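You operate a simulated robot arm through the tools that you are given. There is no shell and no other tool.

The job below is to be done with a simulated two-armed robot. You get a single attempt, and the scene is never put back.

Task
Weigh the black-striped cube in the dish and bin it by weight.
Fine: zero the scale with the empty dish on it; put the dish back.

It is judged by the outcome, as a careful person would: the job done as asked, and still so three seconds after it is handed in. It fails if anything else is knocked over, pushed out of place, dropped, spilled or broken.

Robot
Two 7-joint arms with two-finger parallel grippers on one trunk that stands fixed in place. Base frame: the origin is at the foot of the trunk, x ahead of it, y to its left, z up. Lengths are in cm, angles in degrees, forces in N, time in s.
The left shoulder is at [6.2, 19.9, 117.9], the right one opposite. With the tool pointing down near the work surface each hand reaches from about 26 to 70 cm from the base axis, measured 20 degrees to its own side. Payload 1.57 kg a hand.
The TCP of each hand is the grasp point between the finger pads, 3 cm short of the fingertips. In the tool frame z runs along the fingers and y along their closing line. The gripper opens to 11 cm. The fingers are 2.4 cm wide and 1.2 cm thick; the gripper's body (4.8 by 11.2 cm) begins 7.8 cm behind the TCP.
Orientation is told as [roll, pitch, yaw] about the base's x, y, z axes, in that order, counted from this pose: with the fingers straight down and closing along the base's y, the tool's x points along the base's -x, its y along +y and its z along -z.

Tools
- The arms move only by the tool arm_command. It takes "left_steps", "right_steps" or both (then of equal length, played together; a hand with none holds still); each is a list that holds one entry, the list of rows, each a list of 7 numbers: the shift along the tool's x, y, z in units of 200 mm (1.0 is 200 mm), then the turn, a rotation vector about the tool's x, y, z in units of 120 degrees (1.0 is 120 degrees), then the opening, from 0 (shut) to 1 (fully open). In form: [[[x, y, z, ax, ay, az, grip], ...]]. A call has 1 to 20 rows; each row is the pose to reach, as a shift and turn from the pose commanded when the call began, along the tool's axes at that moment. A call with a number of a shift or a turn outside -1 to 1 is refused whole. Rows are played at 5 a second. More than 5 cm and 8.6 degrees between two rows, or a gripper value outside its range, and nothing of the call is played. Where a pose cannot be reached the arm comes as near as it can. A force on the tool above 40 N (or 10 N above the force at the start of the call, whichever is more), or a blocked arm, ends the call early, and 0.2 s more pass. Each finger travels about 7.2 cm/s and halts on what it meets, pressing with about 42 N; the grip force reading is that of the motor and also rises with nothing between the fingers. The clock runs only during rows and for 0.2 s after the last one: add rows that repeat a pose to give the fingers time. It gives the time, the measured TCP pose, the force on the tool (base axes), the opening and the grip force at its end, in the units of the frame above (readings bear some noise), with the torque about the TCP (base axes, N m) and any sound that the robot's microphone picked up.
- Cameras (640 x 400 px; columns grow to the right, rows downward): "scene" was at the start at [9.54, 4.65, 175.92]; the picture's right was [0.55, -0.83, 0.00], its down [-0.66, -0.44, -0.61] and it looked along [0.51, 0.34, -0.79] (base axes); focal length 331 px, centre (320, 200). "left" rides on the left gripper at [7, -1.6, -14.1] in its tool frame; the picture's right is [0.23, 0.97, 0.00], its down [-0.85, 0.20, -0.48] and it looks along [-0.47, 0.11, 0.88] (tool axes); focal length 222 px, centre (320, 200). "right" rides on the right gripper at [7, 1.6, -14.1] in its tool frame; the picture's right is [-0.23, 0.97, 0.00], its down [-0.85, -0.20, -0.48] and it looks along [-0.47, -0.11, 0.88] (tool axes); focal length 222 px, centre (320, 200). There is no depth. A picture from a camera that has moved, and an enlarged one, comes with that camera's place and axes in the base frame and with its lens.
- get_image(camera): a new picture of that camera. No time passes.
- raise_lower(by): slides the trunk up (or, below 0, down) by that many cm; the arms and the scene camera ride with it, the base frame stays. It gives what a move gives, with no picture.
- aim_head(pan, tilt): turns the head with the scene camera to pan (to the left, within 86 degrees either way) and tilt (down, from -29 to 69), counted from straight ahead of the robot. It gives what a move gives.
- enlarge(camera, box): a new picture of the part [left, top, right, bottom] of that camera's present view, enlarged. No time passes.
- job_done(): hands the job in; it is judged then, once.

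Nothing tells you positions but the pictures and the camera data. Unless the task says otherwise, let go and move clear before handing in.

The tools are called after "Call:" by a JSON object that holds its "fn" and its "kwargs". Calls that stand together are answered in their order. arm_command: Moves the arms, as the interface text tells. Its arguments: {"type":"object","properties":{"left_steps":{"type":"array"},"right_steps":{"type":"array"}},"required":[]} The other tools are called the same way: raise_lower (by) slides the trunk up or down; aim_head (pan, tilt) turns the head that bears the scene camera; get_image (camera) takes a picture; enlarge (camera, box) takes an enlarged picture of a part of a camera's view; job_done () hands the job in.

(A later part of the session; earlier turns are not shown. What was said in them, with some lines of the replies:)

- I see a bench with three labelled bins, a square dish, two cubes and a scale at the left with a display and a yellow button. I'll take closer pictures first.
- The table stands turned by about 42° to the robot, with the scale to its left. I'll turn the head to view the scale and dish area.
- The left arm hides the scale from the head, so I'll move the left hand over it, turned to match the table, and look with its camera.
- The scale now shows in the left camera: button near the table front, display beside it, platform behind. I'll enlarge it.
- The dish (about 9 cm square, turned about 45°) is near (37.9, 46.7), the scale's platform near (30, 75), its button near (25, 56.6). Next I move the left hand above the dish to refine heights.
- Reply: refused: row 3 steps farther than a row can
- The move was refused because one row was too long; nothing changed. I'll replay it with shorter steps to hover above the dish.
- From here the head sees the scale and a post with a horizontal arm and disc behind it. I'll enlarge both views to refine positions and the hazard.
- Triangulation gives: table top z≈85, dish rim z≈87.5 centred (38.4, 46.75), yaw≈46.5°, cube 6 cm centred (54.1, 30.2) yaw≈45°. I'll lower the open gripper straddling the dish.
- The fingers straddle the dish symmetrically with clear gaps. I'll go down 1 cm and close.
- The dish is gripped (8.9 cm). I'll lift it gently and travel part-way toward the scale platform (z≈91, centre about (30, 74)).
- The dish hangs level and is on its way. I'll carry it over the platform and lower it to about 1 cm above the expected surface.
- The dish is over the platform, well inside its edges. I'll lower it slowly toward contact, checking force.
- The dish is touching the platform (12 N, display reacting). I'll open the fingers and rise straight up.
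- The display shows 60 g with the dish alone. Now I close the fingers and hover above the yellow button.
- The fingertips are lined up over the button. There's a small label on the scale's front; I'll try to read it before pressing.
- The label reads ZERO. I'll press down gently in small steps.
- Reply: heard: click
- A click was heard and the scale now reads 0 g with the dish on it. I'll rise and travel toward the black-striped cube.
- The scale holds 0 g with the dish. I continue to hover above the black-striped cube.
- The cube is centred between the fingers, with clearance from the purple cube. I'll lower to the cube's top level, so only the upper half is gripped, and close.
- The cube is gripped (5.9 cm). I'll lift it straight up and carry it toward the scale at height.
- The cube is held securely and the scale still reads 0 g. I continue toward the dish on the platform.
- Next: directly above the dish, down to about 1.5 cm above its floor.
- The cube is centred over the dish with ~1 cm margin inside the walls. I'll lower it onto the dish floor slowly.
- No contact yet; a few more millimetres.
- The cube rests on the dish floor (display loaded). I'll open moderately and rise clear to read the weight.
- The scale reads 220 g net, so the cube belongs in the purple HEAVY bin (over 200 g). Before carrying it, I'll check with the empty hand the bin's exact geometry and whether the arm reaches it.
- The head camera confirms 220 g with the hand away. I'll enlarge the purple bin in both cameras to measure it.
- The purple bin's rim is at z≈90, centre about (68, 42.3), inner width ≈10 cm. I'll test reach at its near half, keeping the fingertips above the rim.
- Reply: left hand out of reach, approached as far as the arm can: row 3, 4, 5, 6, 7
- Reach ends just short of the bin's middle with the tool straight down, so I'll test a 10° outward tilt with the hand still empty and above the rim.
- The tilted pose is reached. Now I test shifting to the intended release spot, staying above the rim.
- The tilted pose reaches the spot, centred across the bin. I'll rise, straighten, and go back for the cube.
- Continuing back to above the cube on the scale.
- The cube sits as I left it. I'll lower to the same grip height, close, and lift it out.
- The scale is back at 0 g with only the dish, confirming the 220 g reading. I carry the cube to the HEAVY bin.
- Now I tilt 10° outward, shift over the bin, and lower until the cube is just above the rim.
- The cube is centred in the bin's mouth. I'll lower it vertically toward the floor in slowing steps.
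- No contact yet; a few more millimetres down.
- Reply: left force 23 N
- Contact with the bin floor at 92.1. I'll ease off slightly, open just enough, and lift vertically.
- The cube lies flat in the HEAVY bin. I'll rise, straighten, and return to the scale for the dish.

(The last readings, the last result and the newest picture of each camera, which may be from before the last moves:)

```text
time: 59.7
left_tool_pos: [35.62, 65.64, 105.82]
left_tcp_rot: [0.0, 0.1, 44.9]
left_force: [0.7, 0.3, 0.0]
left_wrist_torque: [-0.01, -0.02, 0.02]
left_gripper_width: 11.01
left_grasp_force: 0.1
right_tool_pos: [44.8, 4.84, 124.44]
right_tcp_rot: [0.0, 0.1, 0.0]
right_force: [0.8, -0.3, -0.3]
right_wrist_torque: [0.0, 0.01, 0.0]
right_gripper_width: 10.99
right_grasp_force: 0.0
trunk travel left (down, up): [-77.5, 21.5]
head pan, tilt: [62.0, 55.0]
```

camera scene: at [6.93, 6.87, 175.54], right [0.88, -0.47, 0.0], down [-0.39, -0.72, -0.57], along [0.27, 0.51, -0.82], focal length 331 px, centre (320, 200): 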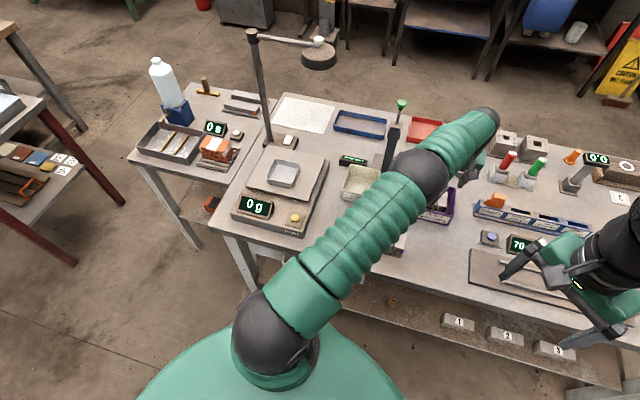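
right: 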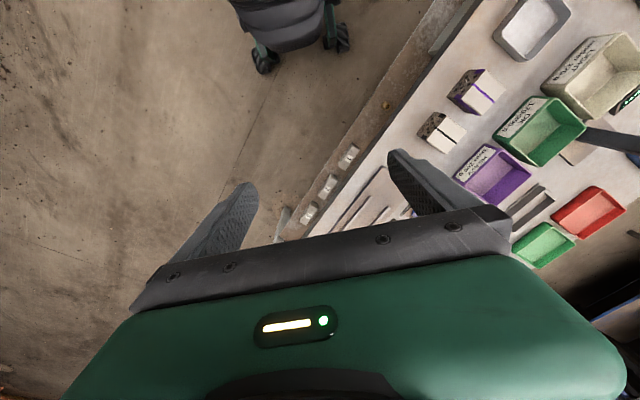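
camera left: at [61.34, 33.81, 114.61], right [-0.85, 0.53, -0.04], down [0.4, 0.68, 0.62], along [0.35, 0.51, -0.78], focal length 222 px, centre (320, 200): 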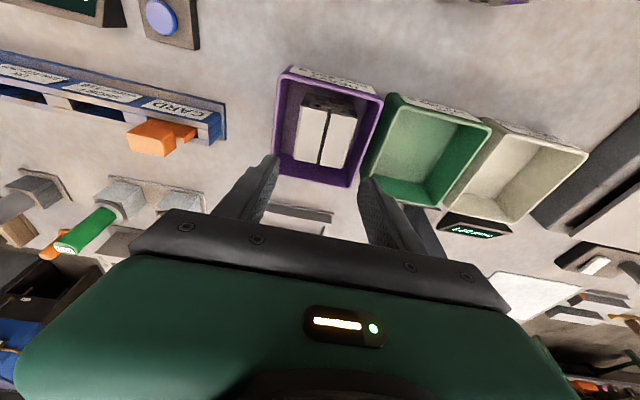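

Now to the dish with the gripper wide open and its yaw matched.

Call:
{"fn": "arm_command", "kwargs": {"left_steps": [[[0.01, 0.17, 0, 0, 0, -0.005, 1], [0.02, 0.34, 0, 0, 0, -0.01, 1], [0.03, 0.49, 0, 0, 0, -0.0125, 1], [0.03, 0.49, 0.18, 0, 0, -0.0125, 1], [0.03, 0.49, 0.35, 0, 0, -0.0125, 1], [0.03, 0.49, 0.4, 0, 0, -0.0125, 1], [0.03, 0.49, 0.4, 0, 0, -0.0125, 1]]]}}

Call:
{"fn": "get_image", "kwargs": {"camera": "left"}}

Call:
{"fn": "enlarge", "kwargs": {"camera": "left", "box": [180, 80, 480, 270]}}

```text
time: 61.3
left_tool_pos: [28.19, 71.77, 97.86]
left_tcp_rot: [0.0, 0.0, 46.6]
left_force: [-0.1, -0.2, 0.5]
left_wrist_torque: [0.03, -0.03, -0.01]
left_gripper_width: 11.04
left_grasp_force: 0.1
right_tool_pos: [44.67, 4.76, 124.37]
right_tcp_rot: [0.0, 0.0, 0.0]
right_force: [0.4, -0.4, -0.7]
right_wrist_torque: [0.01, 0.03, 0.01]
right_gripper_width: 11.03
right_grasp_force: 0.0
trunk travel left (down, up): [-77.5, 21.5]
head pan, tilt: [62.0, 55.0]
```

```text
taken
camera left: at [24.73, 65.49, 112.06], right [-0.86, 0.51, 0.0], down [0.44, 0.76, 0.48], along [0.24, 0.41, -0.88], focal length 222 px, centre (320, 200)
```

left: 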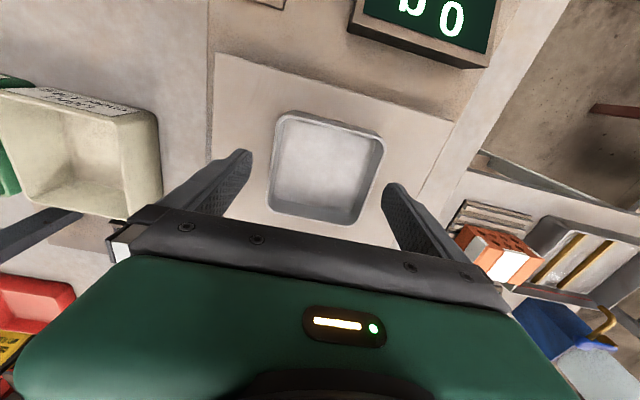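

```text
2.11 times, centred on (330, 175) of left
camera zoom: at [24.73, 65.49, 112.06], right [-0.86, 0.51, 0.0], down [0.44, 0.76, 0.48], along [0.24, 0.41, -0.88], focal length 468 px, centre (299, 253)
```

zoom: 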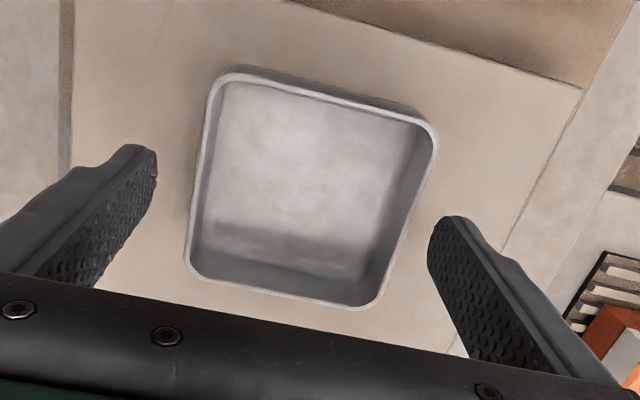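

The dish is centred between the fingers. I'll lower, grip it and lift.

Call:
{"fn": "arm_command", "kwargs": {"left_steps": [[[-0.014, 0.009, 0.08, 0, 0, 0, 1], [-0.014, 0.009, 0.147, 0, 0, 0, 1], [-0.014, 0.009, 0.147, 0, 0, 0, 0.9], [-0.014, 0.009, 0.147, 0, 0, 0, 0.82], [-0.014, 0.009, 0.147, 0, 0, 0, 0.76], [-0.014, 0.009, 0.147, 0, 0, 0, 0.7], [-0.014, 0.009, 0.147, 0, 0, 0, 0.7], [-0.014, 0.009, 0.05, 0, 0, 0, 0.7], [-0.014, 0.009, -0.15, 0, 0, 0, 0.7], [-0.014, 0.009, -0.33, 0, 0, 0, 0.7], [-0.014, 0.009, -0.33, 0, 0, 0, 0.7]]]}}

Call:
{"fn": "get_image", "kwargs": {"camera": "left"}}

```text
time: 63.7
left_tool_pos: [28.63, 72.41, 104.64]
left_tcp_rot: [-0.1, 0.0, 46.6]
left_force: [-0.3, -0.1, -1.0]
left_wrist_torque: [0.0, -0.02, 0.0]
left_gripper_width: 8.87
left_grasp_force: 41.6
right_tool_pos: [44.75, 4.81, 124.36]
right_tcp_rot: [0.0, 0.0, 0.0]
right_force: [-0.2, 0.2, -1.1]
right_wrist_torque: [0.01, 0.01, -0.01]
right_gripper_width: 11.01
right_grasp_force: 0.1
trunk travel left (down, up): [-77.5, 21.5]
head pan, tilt: [62.0, 55.0]
```

```text
taken
camera left: at [25.07, 66.15, 118.78], right [-0.86, 0.51, 0.0], down [0.44, 0.76, 0.48], along [0.24, 0.41, -0.88], focal length 222 px, centre (320, 200)
```

left: 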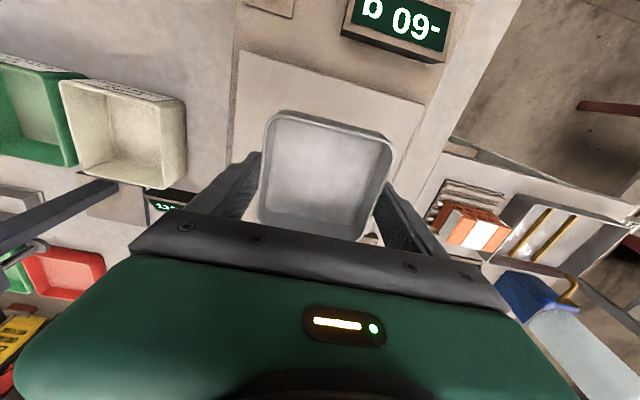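

The scale shows −60 g with the dish lifted, as expected. I carry the dish back to its original spot.

Call:
{"fn": "arm_command", "kwargs": {"left_steps": [[[0.08, -0.16, 0, 0, 0, 0, 0.7], [0.16, -0.32, 0, 0, 0, 0, 0.7], [0.23, -0.48, 0, 0, 0, 0, 0.7], [0.31, -0.64, 0, 0, 0, 0, 0.7], [0.39, -0.8, 0, 0, 0, 0, 0.7], [0.46, -0.96, 0, 0, 0, 0, 0.7], [0.46, -0.96, 0, 0, 0, 0, 0.7]]]}}

Call:
{"fn": "get_image", "kwargs": {"camera": "left"}}

```text
time: 65.3
left_tool_pos: [36.0, 52.33, 104.4]
left_tcp_rot: [0.0, 0.0, 46.5]
left_force: [-0.5, 0.1, -0.7]
left_wrist_torque: [-0.02, 0.01, 0.03]
left_gripper_width: 8.88
left_grasp_force: 41.8
right_tool_pos: [44.67, 4.89, 124.4]
right_tcp_rot: [0.0, 0.0, 0.0]
right_force: [0.8, 0.1, -0.6]
right_wrist_torque: [0.01, -0.01, 0.01]
right_gripper_width: 11.01
right_grasp_force: 0.0
trunk travel left (down, up): [-77.5, 21.5]
head pan, tilt: [62.0, 55.0]
```

```text
taken
camera left: at [32.42, 46.01, 118.55], right [-0.86, 0.51, 0.0], down [0.44, 0.76, 0.48], along [0.24, 0.41, -0.88], focal length 222 px, centre (320, 200)
```

left: 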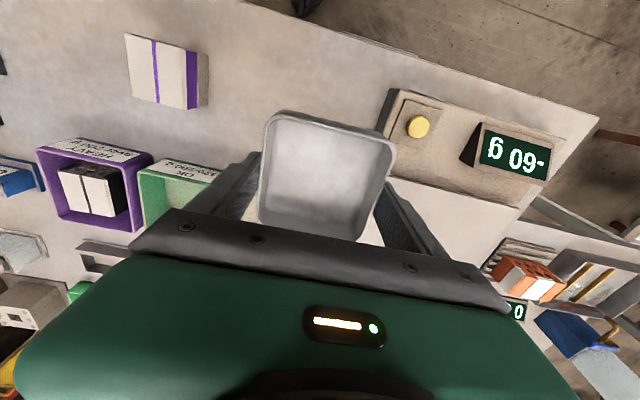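

Lowering the dish to just above its original place.

Call:
{"fn": "arm_command", "kwargs": {"left_steps": [[[0.06, -0.143, 0, 0, 0, 0, 0.7], [0.123, -0.286, 0, 0, 0, 0, 0.7], [0.123, -0.286, 0.2, 0, 0, 0, 0.7], [0.123, -0.286, 0.4, 0, 0, 0, 0.7], [0.123, -0.286, 0.6, 0, 0, 0, 0.7], [0.123, -0.286, 0.72, 0, 0, 0, 0.7], [0.123, -0.286, 0.76, 0, 0, 0, 0.7], [0.123, -0.286, 0.76, 0, 0, 0, 0.7]]]}}

Call:
{"fn": "get_image", "kwargs": {"camera": "left"}}

```text
time: 67.1
left_tool_pos: [38.41, 46.7, 89.03]
left_tcp_rot: [0.0, 0.1, 46.4]
left_force: [0.3, 0.4, -0.6]
left_wrist_torque: [0.0, 0.01, -0.01]
left_gripper_width: 8.91
left_grasp_force: 41.6
right_tool_pos: [44.65, 5.04, 124.47]
right_tcp_rot: [-0.1, 0.0, 0.0]
right_force: [-0.8, -0.3, 0.4]
right_wrist_torque: [-0.02, 0.03, 0.01]
right_gripper_width: 11.0
right_grasp_force: 0.1
trunk travel left (down, up): [-77.5, 21.5]
head pan, tilt: [62.0, 55.0]
```

```text
taken
camera left: at [34.92, 40.43, 103.23], right [-0.86, 0.51, 0.0], down [0.44, 0.76, 0.48], along [0.24, 0.41, -0.88], focal length 222 px, centre (320, 200)
```

left: 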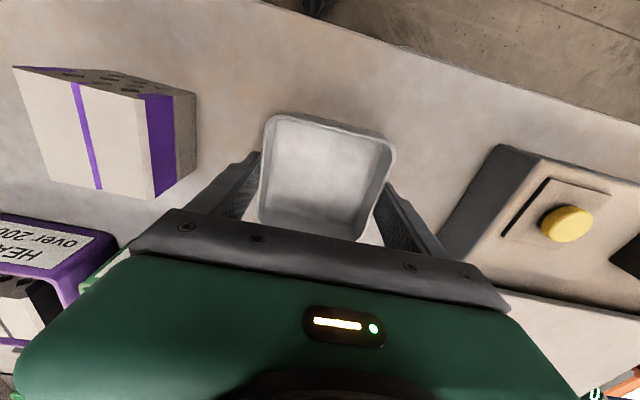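

Half a centimetre to go; lowering gently to contact.

Call:
{"fn": "arm_command", "kwargs": {"left_steps": [[[0, 0, 0.012, 0, 0, 0, 0.7], [0, 0, 0.02, 0, 0, 0, 0.7], [0, 0, 0.026, 0, 0, 0, 0.7], [0, 0, 0.03, 0, 0, 0, 0.7]]]}}

```text
time: 68.1
left_tool_pos: [38.57, 46.65, 88.71]
left_tcp_rot: [0.0, 0.0, 46.5]
left_force: [-0.4, -0.1, -1.0]
left_wrist_torque: [-0.02, 0.02, 0.01]
left_gripper_width: 8.91
left_grasp_force: 41.6
right_tool_pos: [44.63, 5.0, 124.45]
right_tcp_rot: [0.0, 0.0, 0.0]
right_force: [-0.2, 0.0, 1.1]
right_wrist_torque: [-0.02, 0.04, 0.01]
right_gripper_width: 11.02
right_grasp_force: 0.0
trunk travel left (down, up): [-77.5, 21.5]
head pan, tilt: [62.0, 55.0]
```

Call:
{"fn": "arm_command", "kwargs": {"left_steps": [[[0, 0, 0.006, 0, 0, 0, 0.7], [0, 0, 0.012, 0, 0, 0, 0.7], [0, 0, 0.016, 0, 0, 0, 0.7]]]}}

```text
time: 68.9
left_tool_pos: [38.34, 46.58, 88.52]
left_tcp_rot: [0.0, 0.0, 46.5]
left_force: [1.1, 1.3, 12.1]
left_wrist_torque: [-0.35, 0.36, -0.07]
left_gripper_width: 8.88
left_grasp_force: 42.3
right_tool_pos: [44.58, 4.83, 124.53]
right_tcp_rot: [0.0, 0.0, -0.1]
right_force: [0.6, 0.0, -0.1]
right_wrist_torque: [0.05, 0.0, 0.0]
right_gripper_width: 11.02
right_grasp_force: 0.1
trunk travel left (down, up): [-77.5, 21.5]
head pan, tilt: [62.0, 55.0]
```

The dish touches the table (12 N). I'll open and lift clear.

Call:
{"fn": "arm_command", "kwargs": {"left_steps": [[[0, 0, -0.006, 0, 0, 0, 0.76], [0, 0, -0.006, 0, 0, 0, 0.85], [0, 0, -0.006, 0, 0, 0, 1], [0, 0, -0.006, 0, 0, 0, 1], [0, 0, -0.12, 0, 0, 0, 1], [0, 0, -0.32, 0, 0, 0, 1], [0, 0, -0.52, 0, 0, 0, 1], [0, 0, -0.72, 0, 0, 0, 1], [0, 0, -0.92, 0, 0, 0, 1], [0, 0, -0.92, 0, 0, 0, 1]]]}}

Call:
{"fn": "get_image", "kwargs": {"camera": "left"}}

Call:
{"fn": "get_image", "kwargs": {"camera": "scene"}}

```text
time: 71.1
left_tool_pos: [38.61, 46.57, 106.75]
left_tcp_rot: [0.1, 0.2, 46.5]
left_force: [-0.4, -0.3, 0.7]
left_wrist_torque: [0.02, 0.0, 0.0]
left_gripper_width: 11.0
left_grasp_force: 0.0
right_tool_pos: [44.63, 4.74, 124.39]
right_tcp_rot: [0.0, -0.2, 0.0]
right_force: [-1.1, -0.2, 0.6]
right_wrist_torque: [-0.02, -0.04, 0.01]
right_gripper_width: 11.01
right_grasp_force: 0.2
trunk travel left (down, up): [-77.5, 21.5]
head pan, tilt: [62.0, 55.0]
```

```text
taken
camera left: at [35.05, 40.24, 120.98], right [-0.86, 0.51, 0.0], down [0.44, 0.76, 0.48], along [0.24, 0.41, -0.88], focal length 222 px, centre (320, 200)
```

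left: 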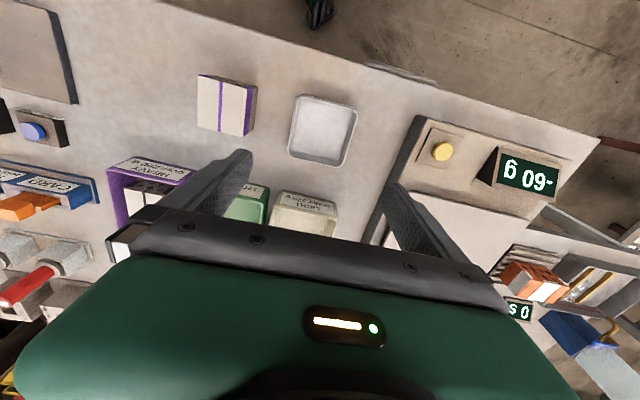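

```text
taken
camera scene: at [6.72, 6.88, 175.55], right [0.88, -0.47, 0.0], down [-0.39, -0.72, -0.57], along [0.27, 0.51, -0.82], focal length 331 px, centre (320, 200)
```

scene: 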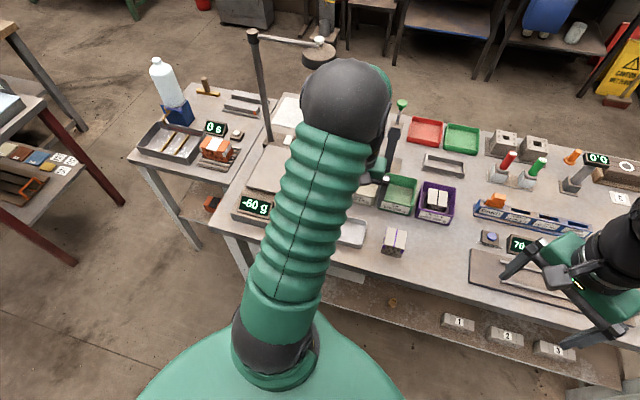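

The dish is back in place and the cube lies in the HEAVY bin. I'll raise the hand well clear and take a last look.

Call:
{"fn": "arm_command", "kwargs": {"left_steps": [[[0, 0, -0.2, 0, 0, 0, 1], [0.1, 0, -0.4, 0, 0, 0, 1], [0.25, -0.1, -0.55, 0, 0, 0, 1], [0.35, -0.15, -0.6, 0, 0, 0, 1], [0.35, -0.15, -0.6, 0, 0, 0, 1]]]}}

Call:
{"fn": "get_image", "kwargs": {"camera": "left"}}

Call:
{"fn": "enlarge", "kwargs": {"camera": "scene", "box": [200, 90, 480, 270]}}

```text
time: 72.3
left_tool_pos: [35.99, 39.43, 119.02]
left_tcp_rot: [0.1, 0.1, 46.5]
left_force: [0.0, 0.0, 0.2]
left_wrist_torque: [-0.01, 0.0, 0.01]
left_gripper_width: 11.02
left_grasp_force: 0.0
right_tool_pos: [44.69, 5.03, 124.51]
right_tcp_rot: [-0.1, 0.1, -0.1]
right_force: [0.1, 1.0, -0.2]
right_wrist_torque: [0.02, 0.0, 0.02]
right_gripper_width: 11.0
right_grasp_force: 0.1
trunk travel left (down, up): [-77.5, 21.5]
head pan, tilt: [62.0, 55.0]
```

```text
taken
camera left: at [32.42, 33.19, 133.1], right [-0.86, 0.51, 0.0], down [0.44, 0.76, 0.48], along [0.24, 0.41, -0.88], focal length 222 px, centre (320, 200)
```

left: 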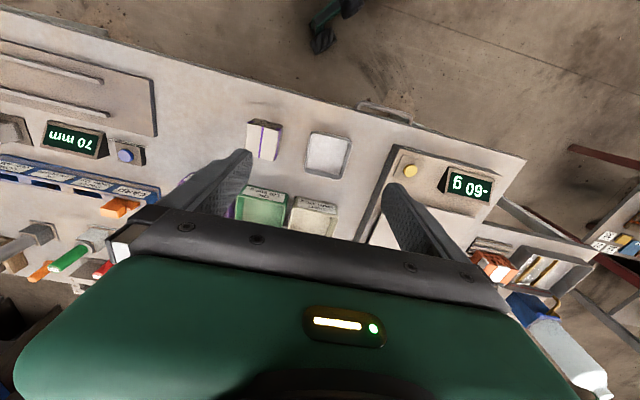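

```text
2.22 times, centred on (340, 180) of scene
camera zoom: at [6.69, 6.98, 175.55], right [0.88, -0.47, 0.0], down [-0.39, -0.72, -0.57], along [0.27, 0.5, -0.82], focal length 736 px, centre (276, 244)
```

zoom: 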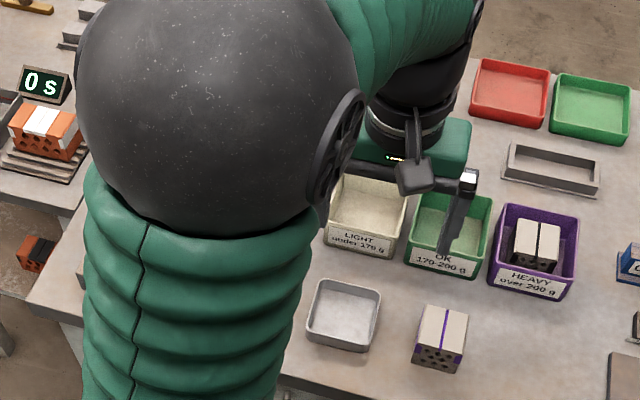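

The black-striped cube (220 g) sits flat in the HEAVY bin, the dish is back in its original place, the purple cube and everything else stand untouched, and the arm is clear. I hand the job in.

Call:
{"fn": "job_done", "kwargs": {}}

```text
The job is handed in.
```

The black-striped cube weighed 220 g, so I put it in the purple HEAVY bin (over 200 g), where it lies flat.

- **Zeroing:** I set the empty dish on the scale, where it read 60 g. Pressing ZERO brought the reading to 0 g. After the weighing it read 0 g again with only the dish on it.
- **Dish:** It is back where it started, to within a few millimetres by the arm's readings.
- **Scale display:** It now shows −60 g, because the zero still counts the dish. I left it that way.
- **Everything else:** Nothing else looked moved in the last pictures. The left hand is empty, open and clear of the table.

The purple bin was just beyond the arm's reach with the hand straight down. I tilted the hand 10° and let go with the cube touching the bin floor, so it tipped flat by about 1 cm.
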